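You operate a simulated robot arm through the tools that you are given. There is no shell and no other tool. Be economical: measure what you need, move in short steps, check, and stop when the job is done.

The job below is to be done with a simulated two-armed robot. You get a single attempt, and the scene is never put back.

TASK
Pick up the pot that says "Peanut" from the cream bench top with one hand, pass it to the other hand and put it on the seat of the swing press. Set down upright: cup.

The check looks at the end state, three seconds after you hand in, the way a careful person would. Anything else that was tipped, shoved, dropped, spilled or broken makes it a failure.

THE ROBOT
Two 7-joint arms with two-finger parallel grippers on one trunk, on a base that drives. Base frame: it is fixed to the floor where the robot stands at the start and does not move with it; the origin is under the middle of the robot, x ahead of it, y to its left, z up; the surface under the hand at the start is at about z = 74. Units: cm, degrees, N and s.
The left shoulder is at the start at [5, 15.8, 110.8], the right one opposite. With the tool pointing down near the work surface each hand reaches from about 10 to 66 cm from the robot's upright axis, wherever it stands, measured 20 degrees to its own side. Places, roughly: seat of the swing press (15x12 cm) [342, -56, 84]. Payload 3.91 kg a hand.
Tool frame (each hand has its own): the origin (TCP) lies between the finger pads and is the grasp point; the fingertips stand 3 cm ahead of it; z points along the fingers, y is the line along which they close. Largest opening 11 cm; finger width 2, thickness 1; the body of the gripper, 4.8 by 11.2 cm, starts 5.5 cm behind the TCP.
Orientation is told as [roll, pitch, yaw] about the base's x, y, z axes, in that order, counted from this pose: with the fingers straight down and closing along the base's y, the tool's x points along the base's -x, its y along +y and its z along -z.

THE INTERFACE
- The arms move only by the tool step_arm. It takes "left_motion", "right_motion" or both (then of equal length, played together; a hand with none holds still); each is a list of rows, each a list of 7 numbers: the closure, from 0 (fully open) to 1 (shut), then the shift along the tool's x, y, z in cm, then the turn, a rotation vector about the tool's x, y, z in degrees. In form: [[fingers, dx, dy, dz, rx, ry, rz], ...]. A call has 1 to 8 rows; each row shifts and turns the commanded pose from where the row before left it, along the tool's axes as they then stand. Rows are played at 5 a second. More than 5 cm and 8.6 degrees between two rows, or a gripper value outside its range, and nothing of the call is played. Where a pose cannot be reached the arm comes as near as it can. A force on the tool above 40 N (or 10 N above the force at the start of the call, whichever is more), or a blocked arm, ends the call early, and 0.2 s more pass. Each finger travels about 15.3 cm/s and halts on what it meets, pressing with about 42 N; the grip force reading is that of the motor and also rises with nothing between the fingers. The clock runs only during rows and for 0.2 s after the last one: add rows that do not move to give the fingers time. It gives the time, the measured TCP pose, the force on the tool (base axes), the opening and the grip force at its end, in the units of the frame above (readings bear some noise), with the torque about the TCP (base axes, N m) and any sound that the robot's microphone picked up.
- Cameras (640 x 400 px; columns grow to the right, rows downward): "scene" is now at [12.29, 1.88, 123.69]; the picture's right is [0.22, -0.97, 0.00], its down [-0.63, -0.14, -0.76] and it looks along [0.74, 0.17, -0.65] (base axes); focal length 256 px, centre (320, 200). "left" rides on the left gripper at [7.3, -1.7, -10.3] in its tool frame; the picture's right is [0.23, 0.97, 0.00], its down [-0.76, 0.18, -0.62] and it looks along [-0.61, 0.14, 0.78] (tool axes); focal length 222 px, centre (320, 200). "right" rides on the right gripper at [7.2, 1.7, -10.3] in its tool frame; the picture's right is [-0.23, 0.97, 0.00], its down [-0.76, -0.18, -0.62] and it looks along [-0.61, -0.14, 0.78] (tool axes); focal length 222 px, centre (320, 200). There is no depth. A picture from a camera that has moved, and an enlarged one, comes with that camera's place and axes in the base frame and with its lens.
- grab_frame(camera): a new picture of that camera. It takes no simulated time.
- raise_lower(by): slides the trunk up (or, below 0, down) by that many cm; the arms and the scene camera ride with it, the base frame stays. It gives what a move gives, with no picture.
- steer(legs): drives the robot by 1 to 6 legs, each [ahead, turn to the left] in cm and degrees, along the robot's own axes; the way and the turn of a leg run together, so that a leg with both is an arc; at most 150 cm and 180 degrees a leg. The arms and the cameras ride along, it lands a little off, and it stops where it bumps. It gives what a move gives.
- head_to(pan, tilt): turns the head with the scene camera to pan (to the left, within 80 degrees either way) and tilt (down, from -29 to 69), counted from straight ahead of the robot. It gives what a move gives.
- zoom(camera, box): a new picture of the part [left, top, right, bottom] of that camera's present view, enlarged. It takes no simulated time.
- job_done(): hands the job in; it is judged then, once.

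Go step by step. Nothing tells you exact positions but the pictures and the camera data: compare them with the known pose of the tool, close in by small moves and look again before you grip or let go. The budget is 120 turns and 100 pictures, counting those below and the enlarged ones. Unless the task says otherwise, let go and move clear before handing in, and close with one line.

The tools are called after "Emit:" as a command line: name --argument value ..., lists and objects as JSON in quotes. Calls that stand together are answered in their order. step_arm: Moves the arms, as the interface text tells. Its arguments: {"type":"object","properties":{"left_motion":{"type":"array"},"right_motion":{"type":"array"}},"required":[]} The other tools are called the same way: raise_lower (by) slides the trunk up or down; steer (legs) drives the base; head_to (pan, tilt) turns the head that bears the scene camera; grab_frame (camera) takes a picture; zoom (camera, box) takes an enlarged picture of a part of a camera's view; job_done () hands the job in.

At the start:

```text
time: 0.0
left_eef_pos: [40.64, 35.45, 99.54]
left_orientation: [-0.1, -0.1, 0.0]
left_ft_force: [0.2, 1.1, 0.6]
left_moment: [0.02, -0.03, 0.03]
left_width: 11.01
left_finger_force: 0.0
right_eef_pos: [46.67, -6.46, 95.67]
right_orientation: [0.0, -0.1, 0.1]
right_ft_force: [-0.3, -0.1, -0.5]
right_moment: [-0.05, 0.03, -0.01]
right_width: 11.01
right_finger_force: 0.1
trunk travel left (down, up): [-35.0, 13.2]
robot x, y, heading: [0.34, 0.14, 0.1]
head pan, tilt: [12.9, 40.5]
```

scene: 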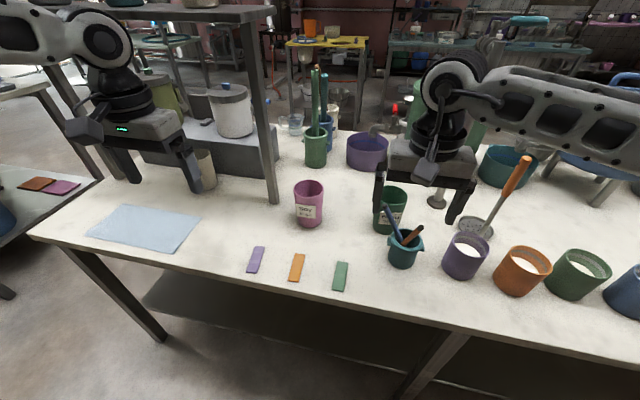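
right: 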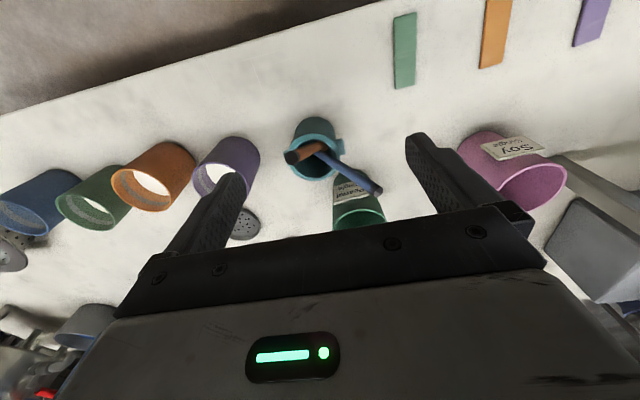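
left: 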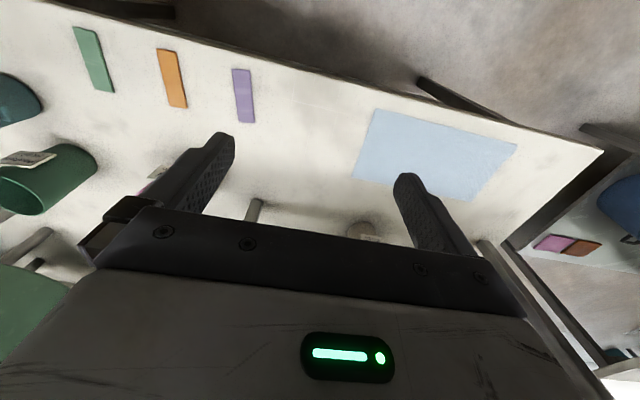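

I see a pink cup labelled "Soy" and a green cup with a label partly hidden by the right gripper. I'll zoom in to read the labels.

Emit:
zoom --camera "scene" --box '[280, 160, 440, 260]'

Emit:
zoom --camera "right" --box '[270, 100, 430, 240]'

Emit:
zoom --camera "scene" --box '[130, 40, 450, 240]'

```text
4.00 times, centred on (360, 210) of scene
camera zoom: at [12.29, 1.88, 123.69], right [0.22, -0.97, 0.0], down [-0.63, -0.14, -0.76], along [0.74, 0.17, -0.65], focal length 1024 px, centre (160, 160)
```

zoom: 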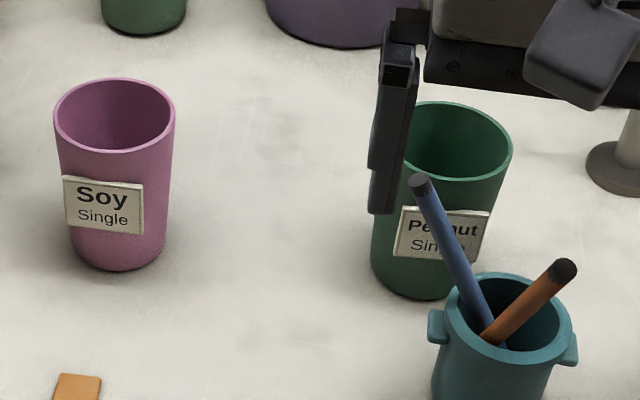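

```text
2.86 times, centred on (350, 170) of right
camera zoom: at [39.43, -4.44, 106.0], right [0.23, 0.97, 0.0], down [0.76, -0.18, 0.62], along [0.61, -0.14, -0.78], focal length 635 px, centre (234, 286)
```

zoom: 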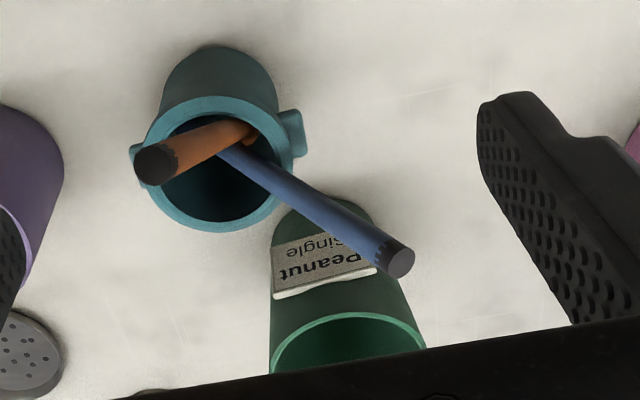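

```text
2.00 times, centred on (290, 140) of scene
camera zoom: at [12.29, 1.88, 123.69], right [0.22, -0.97, 0.0], down [-0.63, -0.14, -0.76], along [0.74, 0.17, -0.65], focal length 512 px, centre (380, 320)
```

zoom: 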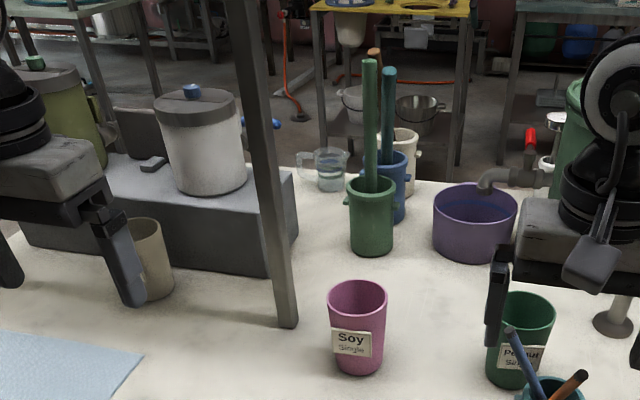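

The green cup is the "Peanut" one, at about (62, -5), rim z≈84; a blue pen tip from the teal holder stands near it at (52, -2, 90). Next I look around for the press and for a route.

Emit:
head_to --pan -10 --tilt 5

Emit:
grab_frame --camera "scene"

Emit:
head_to --pan -70 --tilt 25

Emit:
grab_frame --camera "scene"

Emit:
head_to --pan 70 --tilt 25

Emit:
grab_frame --camera "scene"

Emit:
head_to --pan 0 --tilt 69

Emit:
grab_frame --camera "scene"

```text
time: 1.0
left_eef_pos: [40.54, 35.43, 99.52]
left_orientation: [0.0, 0.0, 0.1]
left_ft_force: [-0.3, -0.1, -0.9]
left_moment: [-0.01, 0.02, -0.03]
left_width: 10.99
left_finger_force: 0.1
right_eef_pos: [46.61, -6.31, 95.67]
right_orientation: [0.0, 0.1, 0.0]
right_ft_force: [-0.5, 0.3, -0.4]
right_moment: [0.01, 0.03, 0.0]
right_width: 11.0
right_finger_force: 0.1
trunk travel left (down, up): [-35.0, 13.2]
robot x, y, heading: [-0.19, -0.16, -0.1]
head pan, tilt: [-10.0, 5.0]
```

```text
93 pictures are left
camera scene: at [13.09, -1.6, 129.34], right [-0.17, -0.98, 0.0], down [-0.09, 0.02, -1.0], along [0.98, -0.17, -0.09], focal length 256 px, centre (320, 200)
```

scene: 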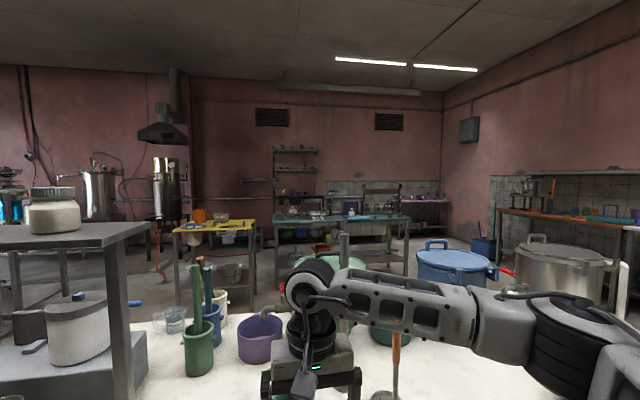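

```text
time: 2.3
left_eef_pos: [40.66, 35.38, 99.61]
left_orientation: [0.0, 0.0, 0.1]
left_ft_force: [-0.7, 0.4, 0.0]
left_moment: [-0.03, 0.04, 0.0]
left_width: 10.99
left_finger_force: 0.0
right_eef_pos: [46.58, -6.28, 95.66]
right_orientation: [-0.1, -0.1, 0.0]
right_ft_force: [-1.2, -0.4, -0.7]
right_moment: [0.01, 0.01, 0.0]
right_width: 11.0
right_finger_force: 0.0
trunk travel left (down, up): [-35.0, 13.2]
robot x, y, heading: [0.08, 0.08, -0.5]
head pan, tilt: [-70.0, 25.0]
```

```text
92 pictures are left
camera scene: at [7.2, -8.66, 126.1], right [-0.94, -0.34, 0.0], down [-0.14, 0.4, -0.91], along [0.31, -0.85, -0.42], focal length 256 px, centre (320, 200)
```

scene: 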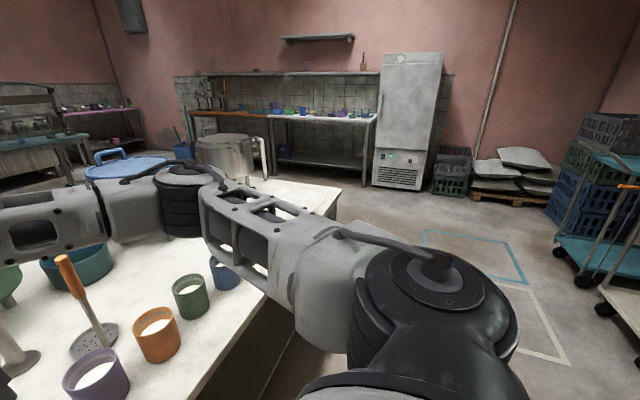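

```text
time: 4.5
left_eef_pos: [40.63, 35.49, 99.62]
left_orientation: [0.1, 0.0, 0.1]
left_ft_force: [0.1, -0.3, 0.8]
left_moment: [0.01, -0.02, -0.01]
left_width: 10.98
left_finger_force: 0.1
right_eef_pos: [46.64, -6.33, 95.66]
right_orientation: [0.0, 0.0, 0.0]
right_ft_force: [-0.7, 0.1, 0.1]
right_moment: [-0.03, 0.01, 0.01]
right_width: 11.0
right_finger_force: 0.1
trunk travel left (down, up): [-35.0, 13.2]
robot x, y, heading: [0.12, 0.07, 0.0]
head pan, tilt: [70.0, 25.0]
```

```text
91 pictures are left
camera scene: at [7.2, 8.65, 126.1], right [0.94, -0.34, 0.0], down [-0.14, -0.4, -0.91], along [0.31, 0.85, -0.42], focal length 256 px, centre (320, 200)
```

scene: 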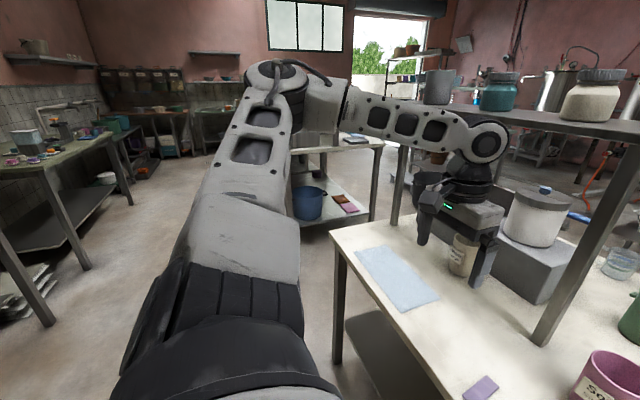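

```text
time: 6.0
left_eef_pos: [40.63, 35.44, 99.51]
left_orientation: [0.0, -0.1, 0.1]
left_ft_force: [0.2, -0.7, 0.8]
left_moment: [-0.02, -0.01, 0.0]
left_width: 10.99
left_finger_force: 0.1
right_eef_pos: [46.57, -6.2, 95.62]
right_orientation: [-0.1, 0.0, -0.1]
right_ft_force: [0.2, -1.1, -0.7]
right_moment: [-0.01, 0.01, 0.02]
right_width: 10.98
right_finger_force: 0.1
trunk travel left (down, up): [-35.0, 13.2]
robot x, y, heading: [-0.17, 0.37, -0.0]
head pan, tilt: [0.0, 68.8]
```

```text
90 pictures are left
camera scene: at [9.63, 0.0, 120.16], right [0.0, -1.0, 0.0], down [-0.93, 0.0, -0.36], along [0.36, 0.0, -0.93], focal length 256 px, centre (320, 200)
```

scene: 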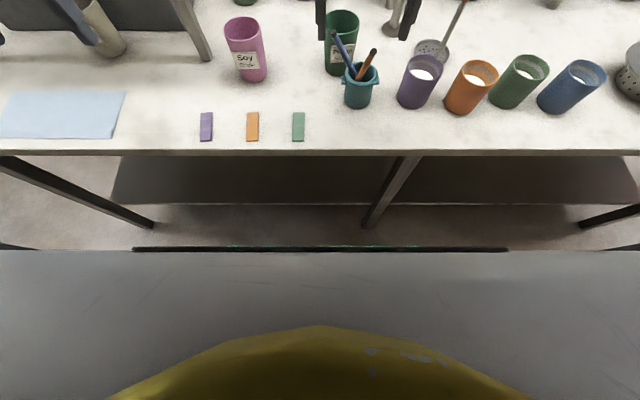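

The press should appear near pixel (318, 211) when looking level; I look there enlarged.

Emit:
head_to --pan -10 --tilt 5

Emit:
zoom --camera "scene" --box '[240, 170, 400, 270]'

Emit:
zoom --camera "scene" --box '[400, 160, 640, 310]'

Emit:
zoom --camera "scene" --box '[120, 160, 360, 310]'

```text
time: 7.3
left_eef_pos: [40.61, 35.45, 99.51]
left_orientation: [0.0, 0.0, 0.1]
left_ft_force: [-0.5, 0.1, 0.2]
left_moment: [0.04, 0.0, -0.02]
left_width: 11.0
left_finger_force: 0.1
right_eef_pos: [46.62, -6.24, 95.71]
right_orientation: [0.0, 0.1, 0.0]
right_ft_force: [-0.2, -0.2, -0.1]
right_moment: [0.02, -0.01, -0.02]
right_width: 11.01
right_finger_force: 0.1
trunk travel left (down, up): [-35.0, 13.2]
robot x, y, heading: [0.06, 0.2, 0.0]
head pan, tilt: [-10.0, 5.0]
```

```text
4.00 times, centred on (320, 220) of scene
camera zoom: at [13.09, -1.6, 129.34], right [-0.17, -0.98, 0.0], down [-0.09, 0.02, -1.0], along [0.98, -0.17, -0.09], focal length 1024 px, centre (320, 120)
```

zoom: 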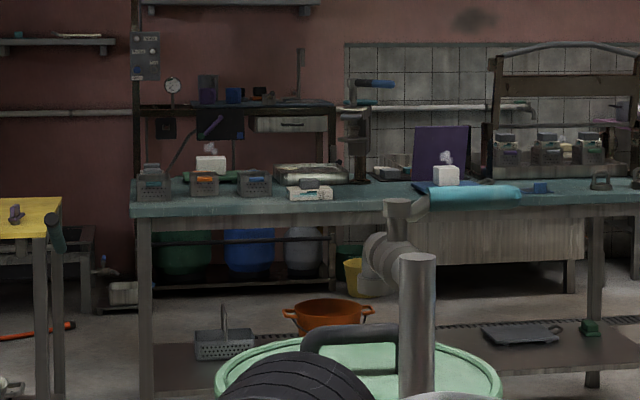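

```text
2.67 times, centred on (520, 235) of scene
camera zoom: at [13.09, -1.6, 129.34], right [-0.17, -0.98, 0.0], down [-0.09, 0.02, -1.0], along [0.98, -0.17, -0.09], focal length 683 px, centre (-213, 107)
```

zoom: 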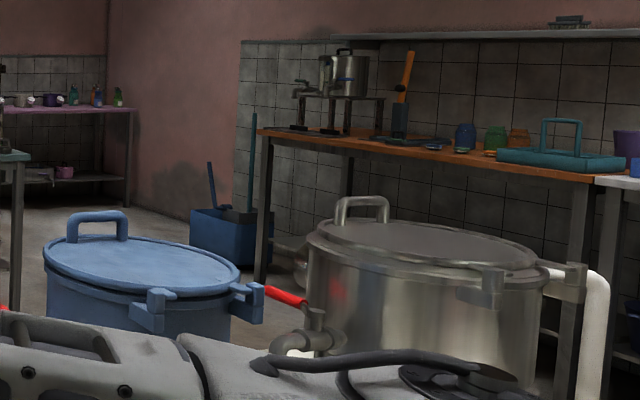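

```text
2.67 times, centred on (240, 235) of scene
camera zoom: at [13.09, -1.6, 129.34], right [-0.17, -0.98, 0.0], down [-0.09, 0.02, -1.0], along [0.98, -0.17, -0.09], focal length 683 px, centre (533, 107)
```

zoom: 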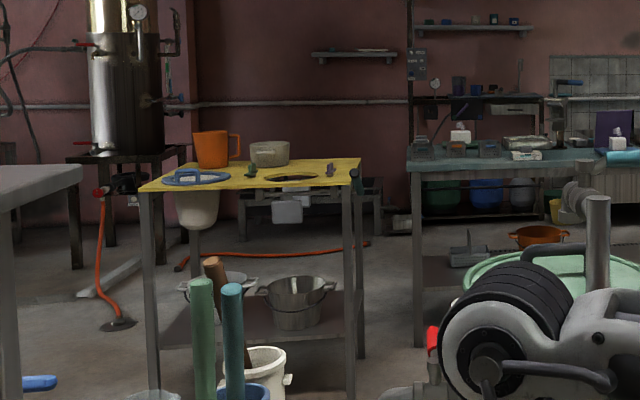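

The press stands on the teal bench; I'll look at it closer later. First I raise the right hand and edge the robot 6 cm ahead, so that the right hand can pick the cup while leaning away from the pens.

Emit:
step_arm --right_motion '[[0, 0, 0, -4, 0, 0, 0], [0, 0, 0, -3, 0, 0, 0]]' --left_motion '[[0, 0, 0, -4, 0, 0, 0], [0, 0, 0, -4, 0, 0, 0]]'

Emit:
steer --legs '[[6, 0]]'

Emit:
step_arm --right_motion '[[0, -4, 0, 0, 0, 7, 0], [0, -3, 0, 0, 0, 7, 0], [0, 0, 0, 0, 0, 6, 0], [0, 0, 0, 0, 0, 0, 0]]'

Emit:
head_to --pan -5 --tilt 40

Emit:
grab_frame --camera "scene"

Emit:
grab_frame --camera "right"

```text
time: 7.9
left_eef_pos: [40.41, 35.31, 107.57]
left_orientation: [0.0, 0.0, -0.1]
left_ft_force: [0.8, 0.5, -0.5]
left_moment: [0.01, 0.03, -0.01]
left_width: 11.01
left_finger_force: 0.1
right_eef_pos: [46.53, -6.32, 102.77]
right_orientation: [0.0, -0.1, 0.0]
right_ft_force: [0.0, 0.1, 0.1]
right_moment: [0.01, 0.0, -0.03]
right_width: 10.98
right_finger_force: 0.0
trunk travel left (down, up): [-35.0, 13.2]
robot x, y, heading: [-0.34, -0.38, -0.3]
head pan, tilt: [-10.0, 5.0]
```

```text
time: 8.9
left_eef_pos: [46.72, 35.4, 107.56]
left_orientation: [0.0, 0.0, 0.1]
left_ft_force: [-0.1, 0.2, 0.2]
left_moment: [-0.01, 0.01, -0.02]
left_width: 11.02
left_finger_force: 0.1
right_eef_pos: [52.72, -6.27, 102.63]
right_orientation: [-0.1, -0.1, 0.1]
right_ft_force: [0.4, -0.3, 0.2]
right_moment: [0.03, -0.02, -0.04]
right_width: 11.03
right_finger_force: 0.0
trunk travel left (down, up): [-35.0, 13.2]
robot x, y, heading: [6.07, -0.32, -0.0]
head pan, tilt: [-10.0, 5.0]
```

```text
time: 9.9
left_eef_pos: [46.64, 35.4, 107.54]
left_orientation: [0.0, 0.0, 0.2]
left_ft_force: [0.5, 0.9, 0.4]
left_moment: [-0.01, -0.01, -0.01]
left_width: 11.0
left_finger_force: 0.1
right_eef_pos: [59.65, -6.29, 102.37]
right_orientation: [-0.1, 20.0, 0.1]
right_ft_force: [0.6, 0.0, 0.3]
right_moment: [-0.04, 0.0, -0.02]
right_width: 11.01
right_finger_force: 0.0
trunk travel left (down, up): [-35.0, 13.2]
robot x, y, heading: [6.33, 0.13, -0.0]
head pan, tilt: [-10.0, 5.0]
```

```text
time: 10.9
left_eef_pos: [46.67, 35.39, 107.54]
left_orientation: [0.0, -0.1, 0.1]
left_ft_force: [-0.4, 0.4, -0.1]
left_moment: [-0.02, 0.02, 0.0]
left_width: 11.0
left_finger_force: 0.1
right_eef_pos: [59.75, -6.35, 102.4]
right_orientation: [0.0, 19.9, 0.0]
right_ft_force: [0.0, -0.1, 0.2]
right_moment: [-0.01, 0.04, 0.01]
right_width: 11.01
right_finger_force: 0.1
trunk travel left (down, up): [-35.0, 13.2]
robot x, y, heading: [6.22, 0.28, 0.1]
head pan, tilt: [-5.0, 40.0]
```

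```text
86 pictures are left
camera scene: at [18.65, -0.74, 123.78], right [-0.09, -1.0, 0.0], down [-0.64, 0.06, -0.77], along [0.76, -0.07, -0.64], focal length 256 px, centre (320, 200)
```

scene: 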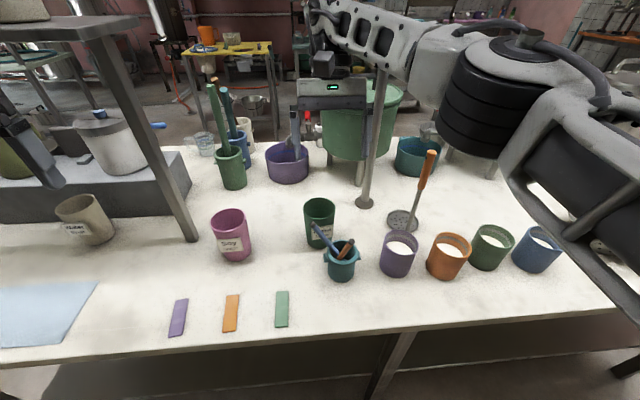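

```text
85 pictures are left
camera right: at [56.48, -4.51, 114.57], right [0.21, 0.97, -0.08], down [0.93, -0.18, 0.33], along [0.3, -0.14, -0.94], focal length 222 px, centre (320, 200)
```

right: 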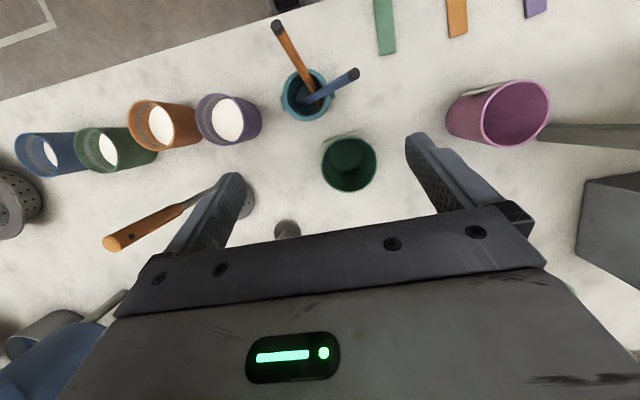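

The right wrist camera sees the cup opening well: centre about (62.2, -4.3), rim z≈84.5. I move over it and lower until the tips are at rim level, then check.

Emit:
step_arm --right_motion '[[0, -2.35, 2.0, -0.85, 0, 0, 0], [0, -1.42, 0, 3.89, 0, 0, 0], [0, -1.42, 0, 3.89, 0, 0, 0], [0, -1.42, 0, 3.89, 0, 0, 0], [0, 0, 0, 0, 0, 0, 0]]'

Emit:
grab_frame --camera "right"

Emit:
zoom --camera "scene" --box '[240, 100, 440, 300]'

```text
time: 12.1
left_eef_pos: [46.7, 35.37, 107.45]
left_orientation: [0.0, 0.0, 0.1]
left_ft_force: [-1.3, 0.4, 0.6]
left_moment: [0.01, 0.02, 0.01]
left_width: 10.99
left_finger_force: 0.1
right_eef_pos: [59.97, -4.29, 89.78]
right_orientation: [0.0, 20.0, 0.0]
right_ft_force: [0.0, -0.5, 0.5]
right_moment: [0.03, -0.03, 0.02]
right_width: 11.02
right_finger_force: 0.2
right hand out of reach, approached as far as the arm can: row 1
trunk travel left (down, up): [-35.0, 13.2]
robot x, y, heading: [6.18, 0.17, 0.2]
head pan, tilt: [-5.0, 40.0]
```

```text
84 pictures are left
camera right: at [56.66, -2.45, 101.99], right [0.21, 0.97, -0.08], down [0.93, -0.18, 0.33], along [0.3, -0.14, -0.94], focal length 222 px, centre (320, 200)
```

right: 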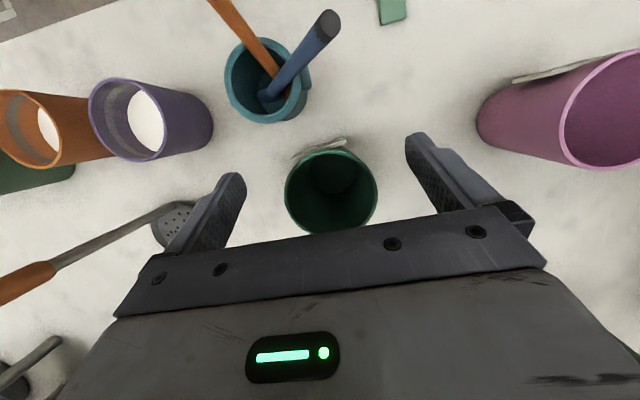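

```text
2.00 times, centred on (340, 200) of scene
camera zoom: at [18.65, -0.74, 123.77], right [-0.09, -1.0, 0.0], down [-0.64, 0.06, -0.77], along [0.76, -0.07, -0.64], focal length 512 px, centre (280, 200)
```

zoom: 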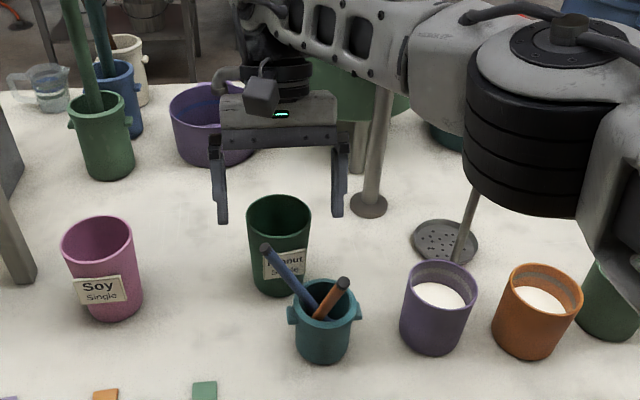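

The arm is at the end of its reach with 20° tilt, so I reduce the lean to 12° and move 1.8 cm ahead at this height before lowering.

Emit:
step_arm --right_motion '[[0, 0, 0, 0, 0, -8, 0], [0, -1.76, 0.2, -0.37, 0, 0, 0], [0, 0, 0, 0, 0, 0, 0]]'

Emit:
grab_frame --camera "right"

```text
time: 12.9
left_eef_pos: [46.7, 35.24, 107.47]
left_orientation: [0.0, 0.0, 0.1]
left_ft_force: [1.1, -0.2, -0.5]
left_moment: [0.0, 0.0, 0.0]
left_width: 10.98
left_finger_force: 0.0
right_eef_pos: [61.55, -4.17, 89.83]
right_orientation: [0.0, 12.0, -0.1]
right_ft_force: [0.5, -0.4, -0.3]
right_moment: [0.0, 0.0, 0.02]
right_width: 10.98
right_finger_force: 0.0
trunk travel left (down, up): [-35.0, 13.2]
robot x, y, heading: [6.21, -0.35, 0.1]
head pan, tilt: [-5.0, 40.0]
```

```text
82 pictures are left
camera right: at [56.73, -2.3, 101.48], right [0.22, 0.97, -0.05], down [0.87, -0.18, 0.45], along [0.43, -0.14, -0.89], focal length 222 px, centre (320, 200)
```

right: 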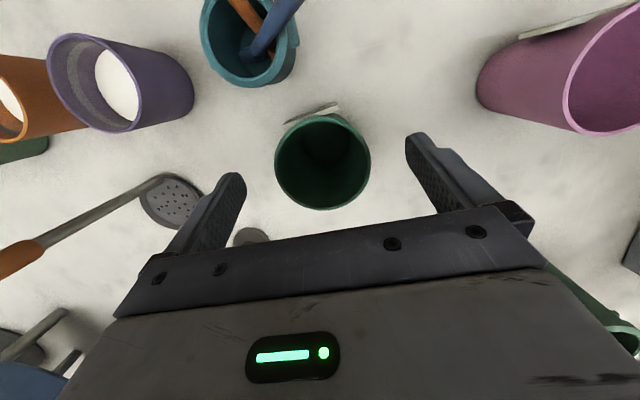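

The hand is centred over the rim at (61.7, -4.0). I lower 8 cm straight down.

Emit:
step_arm --right_motion '[[0, -0.56, 0.1, 2.64, 0, 0, 0], [0, -0.56, 0, 2.64, 0, 0, 0], [0, -0.56, 0, 2.64, 0, 0, 0], [0, 0, 0, 0, 0, 0, 0]]'

Emit:
grab_frame --camera "right"

Emit:
zoom --camera "scene" --box '[240, 130, 400, 290]'

```text
time: 13.9
left_eef_pos: [46.56, 35.49, 107.53]
left_orientation: [-0.1, 0.0, 0.1]
left_ft_force: [0.5, 0.1, 0.3]
left_moment: [0.03, -0.02, -0.01]
left_width: 11.01
left_finger_force: 0.1
right_eef_pos: [61.83, -3.87, 81.83]
right_orientation: [0.0, 11.9, -0.1]
right_ft_force: [-0.5, 0.3, 0.4]
right_moment: [-0.01, 0.01, 0.01]
right_width: 11.01
right_finger_force: 0.1
trunk travel left (down, up): [-35.0, 13.2]
robot x, y, heading: [6.42, 0.13, 0.1]
head pan, tilt: [-5.0, 40.0]
```

```text
81 pictures are left
camera right: at [56.83, -2.04, 93.37], right [0.22, 0.97, -0.05], down [0.87, -0.18, 0.45], along [0.43, -0.14, -0.89], focal length 222 px, centre (320, 200)
```

right: 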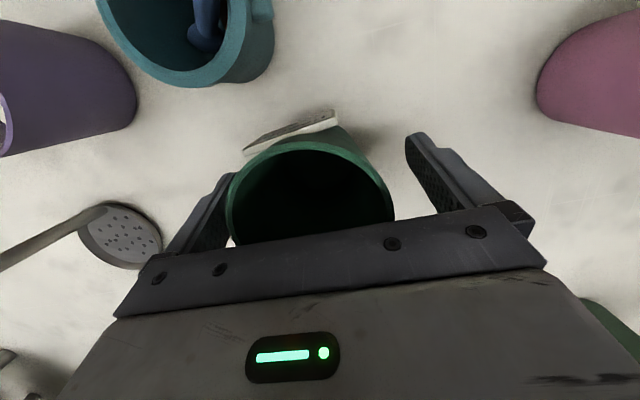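

```text
2.50 times, centred on (320, 210) of scene
camera zoom: at [18.65, -0.74, 123.77], right [-0.09, -1.0, 0.0], down [-0.64, 0.06, -0.77], along [0.76, -0.07, -0.64], focal length 640 px, centre (320, 175)
```

zoom: 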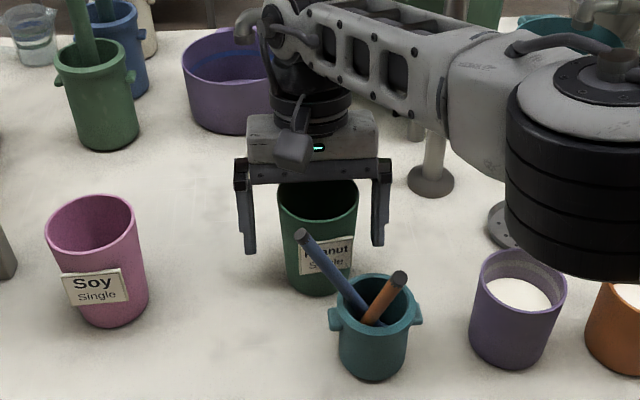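

The cup sits about 0.5 cm toward the -y finger, so I shift that way and close gently.

Emit:
step_arm --right_motion '[[0, 0, -0.5, 0, 0, 0, 0], [0, 0, 0, 0, 0, 0, 0], [0.15, 0, 0, 0, 0, 0, 0], [0.25, 0, 0, 0, 0, 0, 0], [0.3, 0, 0, 0, 0, 0, 0]]'

Emit:
grab_frame --camera "right"

```text
time: 15.1
left_eef_pos: [46.66, 35.43, 107.6]
left_orientation: [0.0, 0.0, 0.1]
left_ft_force: [0.2, -0.1, -0.3]
left_moment: [-0.02, -0.01, 0.02]
left_width: 11.0
left_finger_force: 0.1
right_eef_pos: [61.69, -4.36, 81.73]
right_orientation: [0.0, 12.0, 0.1]
right_ft_force: [0.2, 0.9, -0.1]
right_moment: [-0.03, 0.01, -0.02]
right_width: 7.71
right_finger_force: 0.1
trunk travel left (down, up): [-35.0, 13.2]
robot x, y, heading: [6.08, -0.17, 0.2]
head pan, tilt: [-5.0, 40.0]
```

```text
79 pictures are left
camera right: at [56.82, -2.51, 93.41], right [0.22, 0.97, -0.05], down [0.87, -0.18, 0.45], along [0.43, -0.14, -0.89], focal length 222 px, centre (320, 200)
```

right: 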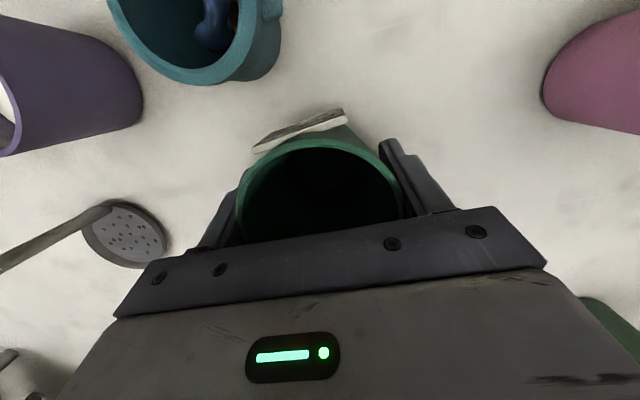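

Both fingers stand just beside the walls; I close firmly.

Emit:
step_arm --right_motion '[[0.36, 0, 0, 0, 0, 0, 0], [0.45, 0, 0, 0, 0, 0, 0], [0.6, 0, 0, 0, 0, 0, 0], [0.6, 0, 0, 0, 0, 0, 0]]'

Emit:
grab_frame --camera "right"

```text
time: 16.1
left_eef_pos: [46.7, 35.41, 107.41]
left_orientation: [0.0, -0.1, 0.1]
left_ft_force: [0.0, 0.3, 0.1]
left_moment: [0.01, -0.01, -0.02]
left_width: 11.01
left_finger_force: 0.1
right_eef_pos: [61.79, -4.39, 81.82]
right_orientation: [0.0, 12.1, 0.1]
right_ft_force: [-1.1, 0.1, 0.5]
right_moment: [-0.04, 0.02, 0.01]
right_width: 7.4
right_finger_force: 42.1
trunk travel left (down, up): [-35.0, 13.2]
robot x, y, heading: [6.29, 0.11, 0.1]
head pan, tilt: [-5.0, 40.0]
```

```text
78 pictures are left
camera right: at [56.82, -2.5, 93.41], right [0.22, 0.97, -0.05], down [0.87, -0.18, 0.45], along [0.43, -0.14, -0.89], focal length 222 px, centre (320, 200)
```

right: 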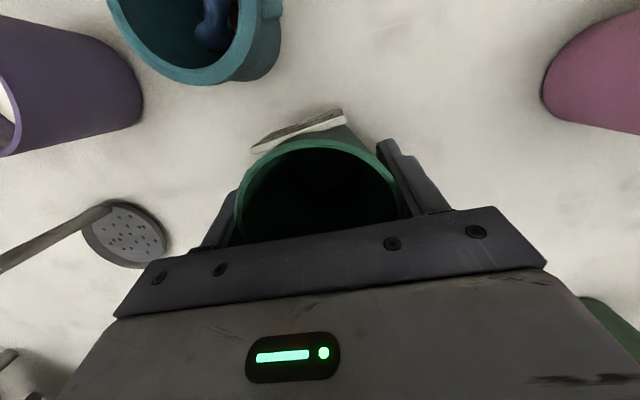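

Gripped at 7.4 cm width. I lift straight up.

Emit:
step_arm --right_motion '[[0.6, 0.42, 0, -1.96, 0, 0, 0], [0.6, 0.73, 0, -3.42, 0, 0, 0], [0.6, 0.73, 0, -3.42, 0, 0, 0], [0.6, 0.73, 0, -3.42, 0, 0, 0], [0.6, 0.73, 0, -3.42, 0, 0, 0], [0.6, 0.73, 0, -3.42, 0, 0, 0], [0.6, 0, 0, 0, 0, 0, 0]]'

Emit:
grab_frame --camera "scene"

```text
time: 17.7
left_eef_pos: [46.65, 35.35, 107.61]
left_orientation: [0.0, 0.0, 0.2]
left_ft_force: [-0.4, 0.1, -1.2]
left_moment: [0.04, 0.0, 0.0]
left_width: 11.0
left_finger_force: 0.1
right_eef_pos: [61.31, -4.39, 101.39]
right_orientation: [0.0, 12.0, 0.2]
right_ft_force: [-0.3, -0.3, -1.1]
right_moment: [-0.02, 0.02, 0.0]
right_width: 7.45
right_finger_force: 42.1
trunk travel left (down, up): [-35.0, 13.2]
robot x, y, heading: [6.38, -0.14, -0.3]
head pan, tilt: [-5.0, 40.0]
```

```text
77 pictures are left
camera scene: at [18.66, -0.74, 123.77], right [-0.09, -1.0, 0.0], down [-0.64, 0.06, -0.77], along [0.76, -0.07, -0.64], focal length 256 px, centre (320, 200)
```

scene: 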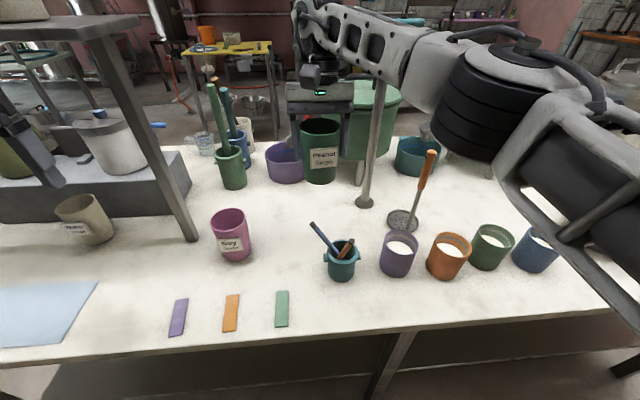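

Cup is up, weight about 0.1 kg. I raise it a bit more and back the robot away from the bench.

Emit:
step_arm --right_motion '[[0.6, 0.73, 0, -3.42, 0, 0, 0], [0.6, 0.4, 0, -2.0, 0, 0, 0], [0.6, 0, 0, 0, 0, 0, 0]]'

Emit:
steer --legs '[[-42, 0]]'

Emit:
grab_frame --camera "scene"

```text
time: 18.5
left_eef_pos: [46.67, 35.39, 107.59]
left_orientation: [0.0, 0.1, 0.0]
left_ft_force: [-0.7, 0.5, 0.4]
left_moment: [0.0, -0.03, 0.02]
left_width: 11.0
left_finger_force: 0.0
right_eef_pos: [61.13, -4.49, 106.92]
right_orientation: [-0.1, 11.9, 0.2]
right_ft_force: [0.3, -0.1, -0.7]
right_moment: [0.02, 0.02, -0.02]
right_width: 7.42
right_finger_force: 42.1
right hand out of reach, approached as far as the arm can: row 2
trunk travel left (down, up): [-35.0, 13.2]
robot x, y, heading: [6.21, -0.13, 0.1]
head pan, tilt: [-5.0, 40.0]
```

```text
time: 21.1
left_eef_pos: [4.14, 35.41, 107.55]
left_orientation: [-0.1, -0.1, 0.3]
left_ft_force: [-0.3, -0.1, 0.4]
left_moment: [0.01, -0.02, -0.01]
left_width: 11.01
left_finger_force: 0.0
right_eef_pos: [18.77, -4.5, 106.88]
right_orientation: [0.0, 11.9, 0.2]
right_ft_force: [-0.1, -0.3, -1.5]
right_moment: [0.04, -0.01, -0.04]
right_width: 7.44
right_finger_force: 42.3
trunk travel left (down, up): [-35.0, 13.2]
robot x, y, heading: [-36.24, -0.01, 0.3]
head pan, tilt: [-5.0, 40.0]
```

```text
76 pictures are left
camera scene: at [-23.68, -0.8, 123.78], right [-0.08, -1.0, 0.0], down [-0.64, 0.05, -0.77], along [0.76, -0.06, -0.64], focal length 256 px, centre (320, 200)
```

scene: 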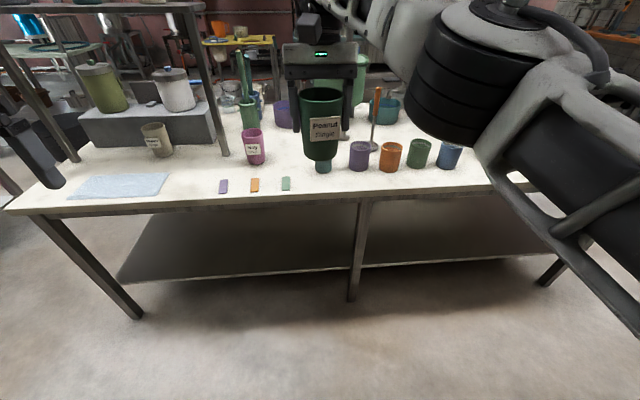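

The bench is now clear of the hands. I tuck the arms in, then turn right and drive around the right end of the cream bench (its end is about y = -129).

Emit:
step_arm --right_motion '[[0.6, 4.0, 0, 0.85, 0, 0, 0], [0.6, 4.0, 0, 0.85, 0, 0, 0], [0.6, 4.0, 0, 0.85, 0, 0, 0], [0.6, 0, 0, 0, 0, 0, 0]]' --left_motion '[[0, 0, -4, 0, 0, 0, 0], [0, 0, -4, 0, 0, 0, 0], [0, 0, -4, 0, 0, 0, 0], [0, 0, 0, 0, 0, 0, 0]]'

Emit:
steer --legs '[[0, -90]]'

Emit:
head_to --pan 10 --tilt 20

Emit:
grab_frame --camera "scene"

```text
time: 22.1
left_eef_pos: [4.18, 23.42, 107.59]
left_orientation: [0.0, 0.0, 0.3]
left_ft_force: [0.4, 1.0, 0.1]
left_moment: [-0.01, -0.03, -0.02]
left_width: 11.01
left_finger_force: 0.1
right_eef_pos: [6.66, -4.53, 106.97]
right_orientation: [0.0, 12.0, 0.3]
right_ft_force: [-0.1, 0.2, -0.4]
right_moment: [0.01, 0.0, 0.0]
right_width: 7.4
right_finger_force: 42.1
trunk travel left (down, up): [-35.0, 13.2]
robot x, y, heading: [-36.0, 0.04, 0.1]
head pan, tilt: [-5.0, 40.0]
```

```text
time: 26.3
left_eef_pos: [-12.3, -40.27, 107.74]
left_orientation: [0.1, 0.0, -89.3]
left_ft_force: [0.1, -0.4, -0.4]
left_moment: [0.01, -0.02, -0.02]
left_width: 11.01
left_finger_force: 0.0
right_eef_pos: [-40.19, -42.88, 106.89]
right_orientation: [-0.1, 11.9, -89.4]
right_ft_force: [1.0, 0.2, -0.3]
right_moment: [-0.03, 0.02, 0.0]
right_width: 7.39
right_finger_force: 42.1
trunk travel left (down, up): [-35.0, 13.2]
robot x, y, heading: [-36.53, -0.29, -89.6]
head pan, tilt: [-5.0, 40.0]
```

```text
time: 27.1
left_eef_pos: [-12.23, -40.25, 107.61]
left_orientation: [0.1, 0.0, -89.2]
left_ft_force: [0.2, -0.2, 0.3]
left_moment: [0.02, -0.03, 0.01]
left_width: 11.02
left_finger_force: 0.0
right_eef_pos: [-40.33, -42.82, 107.01]
right_orientation: [0.1, 12.1, -89.3]
right_ft_force: [-0.4, 1.2, 0.0]
right_moment: [0.0, -0.03, 0.02]
right_width: 7.39
right_finger_force: 41.7
trunk travel left (down, up): [-35.0, 13.2]
robot x, y, heading: [-36.44, -0.09, -89.5]
head pan, tilt: [10.0, 20.0]
```

```text
75 pictures are left
camera scene: at [-34.37, -13.27, 126.9], right [-0.98, -0.18, 0.0], down [-0.06, 0.34, -0.94], along [0.17, -0.92, -0.34], focal length 256 px, centre (320, 200)
```

scene: 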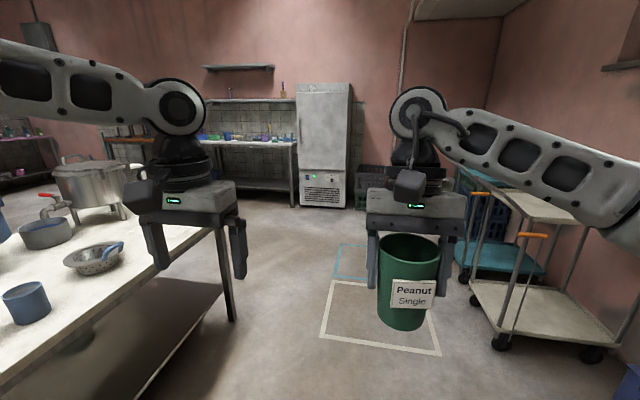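

The way along the bench is open (cart is well to the right, near (-117,-144)). I drive to y≈-175 and turn to face +x.

Emit:
steer --legs '[[120, 0], [60, 0], [0, 90]]'

Emit:
head_to --pan 15 --tilt 20

Emit:
grab_frame --camera "scene"

Emit:
head_to --pan 65 --tilt 20

Emit:
grab_frame --camera "scene"

```text
time: 40.0
left_eef_pos: [6.52, -156.26, 107.65]
left_orientation: [0.1, 0.0, 0.6]
left_ft_force: [0.0, -1.2, -0.1]
left_moment: [0.0, 0.02, 0.03]
left_width: 11.0
left_finger_force: 0.1
right_eef_pos: [9.17, -184.31, 106.99]
right_orientation: [0.0, 12.0, 0.7]
right_ft_force: [-1.0, -0.4, -1.1]
right_moment: [-0.03, 0.02, 0.01]
right_width: 7.34
right_finger_force: 41.8
trunk travel left (down, up): [-35.0, 13.2]
robot x, y, heading: [-33.87, -180.54, 0.8]
head pan, tilt: [10.0, 20.0]
```

```text
time: 40.7
left_eef_pos: [6.57, -156.36, 107.81]
left_orientation: [0.0, 0.0, 0.7]
left_ft_force: [-0.4, -1.0, 0.1]
left_moment: [-0.01, 0.0, 0.05]
left_width: 11.04
left_finger_force: 0.1
right_eef_pos: [9.18, -184.37, 106.97]
right_orientation: [0.0, 12.0, 0.7]
right_ft_force: [0.5, -0.5, 0.0]
right_moment: [0.01, -0.01, 0.0]
right_width: 7.37
right_finger_force: 42.1
trunk travel left (down, up): [-35.0, 13.2]
robot x, y, heading: [-33.77, -180.46, 0.7]
head pan, tilt: [15.0, 20.0]
```

```text
74 pictures are left
camera scene: at [-20.65, -177.74, 126.91], right [0.27, -0.96, 0.0], down [-0.33, -0.09, -0.94], along [0.9, 0.25, -0.34], focal length 256 px, centre (320, 200)
```

scene: 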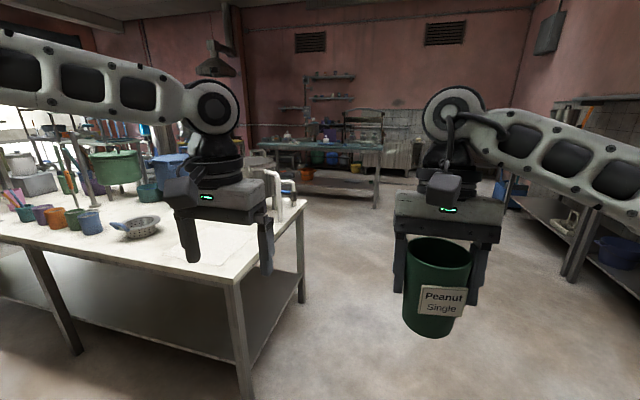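

```text
time: 41.9
left_eef_pos: [6.53, -156.41, 107.62]
left_orientation: [-0.1, 0.0, 0.8]
left_ft_force: [0.3, -0.3, -0.4]
left_moment: [0.01, 0.0, -0.05]
left_width: 11.0
left_finger_force: 0.0
right_eef_pos: [9.13, -184.32, 106.97]
right_orientation: [0.0, 12.0, 0.7]
right_ft_force: [0.3, 0.7, 0.0]
right_moment: [0.03, -0.01, 0.02]
right_width: 7.37
right_finger_force: 41.4
trunk travel left (down, up): [-35.0, 13.2]
robot x, y, heading: [-33.81, -180.2, 0.7]
head pan, tilt: [65.0, 20.0]
```

```text
73 pictures are left
camera scene: at [-25.77, -171.77, 126.91], right [0.91, -0.41, 0.0], down [-0.14, -0.31, -0.94], along [0.39, 0.86, -0.34], focal length 256 px, centre (320, 200)
```

scene: 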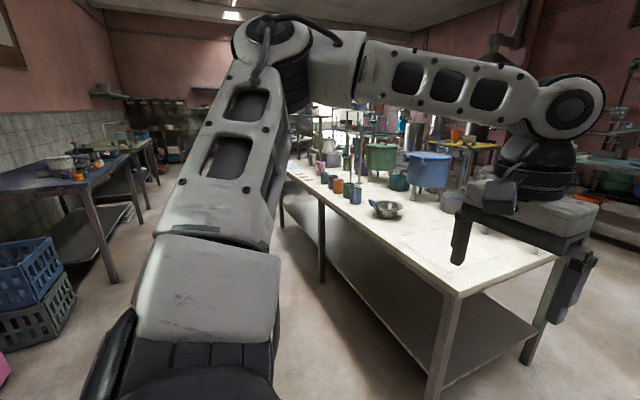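

Floor to the right of the bench is clear through to the teal bench. I drive on to about (170,-180), turn left 60° and look at the press.

Emit:
steer --legs '[[150, 0], [60, 0], [0, 50]]'

Emit:
head_to --pan -10 --tilt 15

Emit:
grab_frame --camera "scene"

```text
time: 54.5
left_eef_pos: [181.31, -130.13, 107.64]
left_orientation: [0.0, -0.1, 51.7]
left_ft_force: [0.7, -0.1, 0.4]
left_moment: [0.0, 0.01, -0.06]
left_width: 11.02
left_finger_force: 0.0
right_eef_pos: [204.72, -145.71, 106.96]
right_orientation: [0.0, 12.0, 51.7]
right_ft_force: [0.0, 0.2, -0.1]
right_moment: [0.04, 0.02, -0.01]
right_width: 7.34
right_finger_force: 42.4
trunk travel left (down, up): [-35.0, 13.2]
robot x, y, heading: [174.69, -176.53, 51.2]
head pan, tilt: [65.0, 20.0]
```

```text
time: 56.0
left_eef_pos: [181.32, -130.13, 107.54]
left_orientation: [0.0, 0.0, 51.7]
left_ft_force: [0.0, -0.8, -0.3]
left_moment: [-0.02, 0.0, 0.01]
left_width: 11.0
left_finger_force: 0.1
right_eef_pos: [204.78, -145.75, 107.02]
right_orientation: [0.0, 11.9, 51.6]
right_ft_force: [0.9, -0.3, -0.9]
right_moment: [0.01, -0.01, 0.05]
right_width: 7.32
right_finger_force: 42.1
trunk travel left (down, up): [-35.0, 13.2]
robot x, y, heading: [174.75, -176.62, 51.6]
head pan, tilt: [-10.0, 15.0]
```

```text
72 pictures are left
camera scene: at [184.18, -167.13, 127.72], right [0.67, -0.75, 0.0], down [-0.19, -0.17, -0.97], along [0.72, 0.64, -0.26], focal length 256 px, centre (320, 200)
```

scene: 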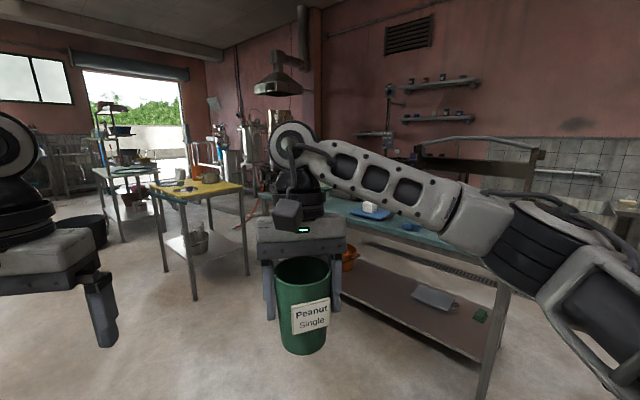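

I go to a spot in front of the press, about (222,-60), facing the teal bench.

Emit:
steer --legs '[[0, 16], [124, 0], [0, -67]]'

Emit:
head_to --pan 15 --tilt 15

Emit:
grab_frame --camera "scene"

```text
time: 66.0
left_eef_pos: [261.05, -39.2, 107.72]
left_orientation: [0.0, 0.1, 1.0]
left_ft_force: [0.3, 0.2, -0.4]
left_moment: [-0.02, 0.02, 0.04]
left_width: 11.03
left_finger_force: 0.1
right_eef_pos: [263.78, -67.29, 107.09]
right_orientation: [0.0, 12.0, 0.9]
right_ft_force: [0.7, 0.7, -1.3]
right_moment: [0.04, 0.0, -0.01]
right_width: 7.29
right_finger_force: 42.0
trunk travel left (down, up): [-35.0, 13.2]
robot x, y, heading: [220.99, -63.63, 1.0]
head pan, tilt: [-10.0, 15.0]
```

```text
time: 66.9
left_eef_pos: [261.1, -39.28, 107.64]
left_orientation: [0.0, 0.0, 1.0]
left_ft_force: [0.0, 0.0, -0.3]
left_moment: [-0.04, 0.02, -0.03]
left_width: 11.0
left_finger_force: 0.1
right_eef_pos: [263.87, -67.2, 107.02]
right_orientation: [0.0, 12.0, 1.0]
right_ft_force: [-0.5, -0.5, -0.7]
right_moment: [-0.03, -0.03, -0.02]
right_width: 7.28
right_finger_force: 42.0
trunk travel left (down, up): [-35.0, 13.2]
robot x, y, heading: [221.23, -63.19, 1.0]
head pan, tilt: [15.0, 15.0]
```

```text
71 pictures are left
camera scene: at [233.97, -60.81, 127.72], right [0.27, -0.96, 0.0], down [-0.25, -0.07, -0.97], along [0.93, 0.26, -0.26], focal length 256 px, centre (320, 200)
```

scene: 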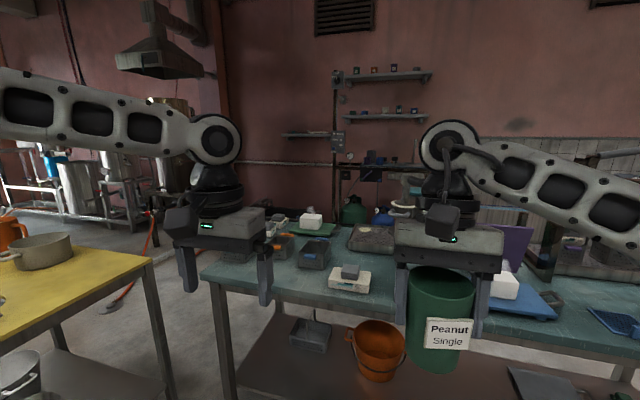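

The press is hidden behind the right hand, so I move that hand to the right and look again.

Emit:
step_arm --right_motion '[[0.6, 0, -4.5, 0, 0, 0, 0], [0.6, 0, -4.5, 0, 0, 0, 0], [0.6, 0, -4.5, 0, 0, 0, 0], [0.6, 0, -4.5, 0, 0, 0, 0], [0.6, 0, -4.5, 0, 0, 0, 0], [0.6, 0, 0, 0, 0, 0, 0]]'

Emit:
head_to --pan 5 --tilt 20

Emit:
grab_frame --camera "scene"

Emit:
zoom --camera "scene" --box '[220, 120, 420, 245]'

Emit:
grab_frame --camera "right"

```text
time: 68.3
left_eef_pos: [261.21, -39.23, 107.65]
left_orientation: [0.0, -0.1, 1.0]
left_ft_force: [-0.4, 0.6, 0.8]
left_moment: [0.01, 0.0, 0.01]
left_width: 10.97
left_finger_force: 0.0
right_eef_pos: [264.14, -89.58, 106.85]
right_orientation: [0.0, 12.0, 1.0]
right_ft_force: [-0.6, 0.4, -0.7]
right_moment: [0.01, 0.0, -0.02]
right_width: 7.26
right_finger_force: 41.6
trunk travel left (down, up): [-35.0, 13.2]
robot x, y, heading: [221.11, -63.88, 0.9]
head pan, tilt: [15.0, 15.0]
```

```text
time: 69.0
left_eef_pos: [260.95, -39.24, 107.66]
left_orientation: [-0.1, 0.0, 1.1]
left_ft_force: [0.5, -0.9, 0.1]
left_moment: [-0.02, -0.01, -0.01]
left_width: 11.01
left_finger_force: 0.0
right_eef_pos: [264.31, -89.61, 106.95]
right_orientation: [0.0, 12.1, 0.9]
right_ft_force: [0.5, -0.2, -1.2]
right_moment: [-0.01, -0.01, 0.0]
right_width: 7.26
right_finger_force: 42.5
trunk travel left (down, up): [-35.0, 13.2]
robot x, y, heading: [220.76, -63.4, 0.9]
head pan, tilt: [5.0, 20.0]
```

```text
70 pictures are left
camera scene: at [234.25, -62.39, 126.91], right [0.1, -0.99, 0.0], down [-0.34, -0.04, -0.94], along [0.93, 0.1, -0.34], focal length 256 px, centre (320, 200)
```

scene: 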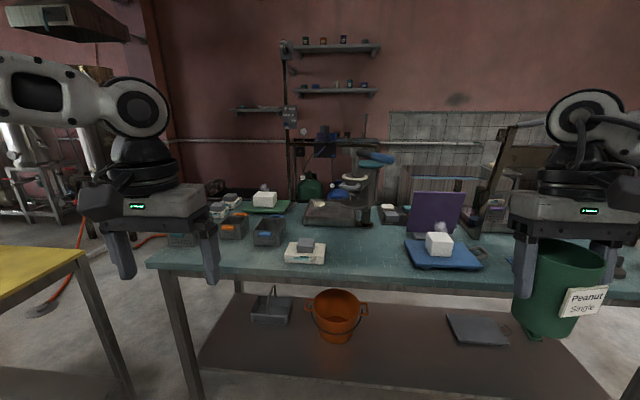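

```text
3.20 times, centred on (320, 182) of scene
camera zoom: at [234.25, -62.39, 126.91], right [0.1, -0.99, 0.0], down [-0.34, -0.04, -0.94], along [0.93, 0.1, -0.34], focal length 819 px, centre (320, 256)
```

zoom: 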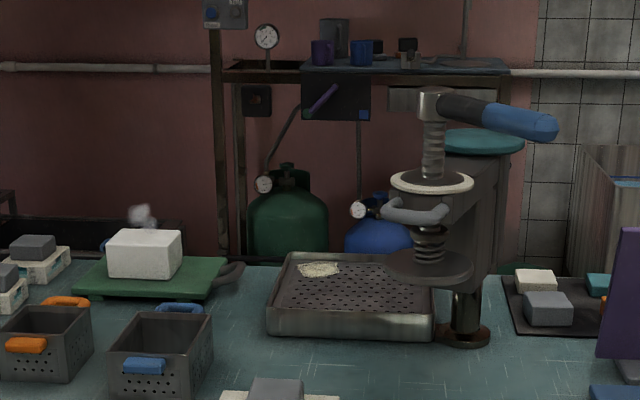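

```text
68 pictures are left
camera right: at [259.29, -87.82, 118.41], right [0.21, 0.98, -0.05], down [0.88, -0.16, 0.45], along [0.43, -0.13, -0.89], focal length 222 px, centre (320, 200)
```

right: 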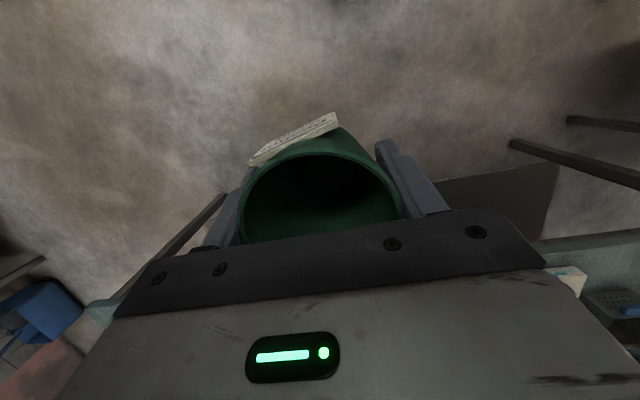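

The projected seat point falls on the perforated tray of the press, whose ram is swung to the right; a small powder pile is at its back left. I check how the cup sits in the right hand before handing it over.

Emit:
head_to --pan -35 --tilt 25

Emit:
zoom --camera "scene" --box '[220, 100, 460, 300]'

```text
time: 70.1
left_eef_pos: [261.07, -39.21, 107.57]
left_orientation: [0.1, 0.0, 1.0]
left_ft_force: [0.5, 0.8, 0.7]
left_moment: [0.0, -0.02, 0.03]
left_width: 10.99
left_finger_force: 0.1
right_eef_pos: [264.24, -89.65, 106.76]
right_orientation: [0.1, 12.1, 0.9]
right_ft_force: [0.0, 0.5, -1.6]
right_moment: [-0.03, 0.03, 0.0]
right_width: 7.31
right_finger_force: 42.1
trunk travel left (down, up): [-35.0, 13.2]
robot x, y, heading: [221.13, -63.12, 0.7]
head pan, tilt: [-35.0, 25.0]
```

```text
2.00 times, centred on (340, 200) of scene
camera zoom: at [232.62, -68.52, 126.1], right [-0.56, -0.83, 0.0], down [-0.35, 0.24, -0.91], along [0.75, -0.51, -0.42], focal length 512 px, centre (280, 200)
```

zoom: 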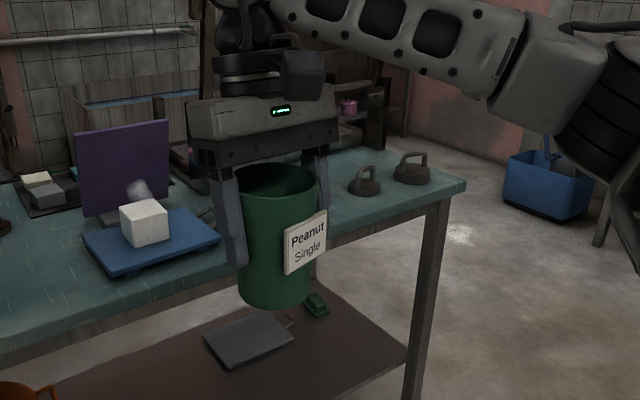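

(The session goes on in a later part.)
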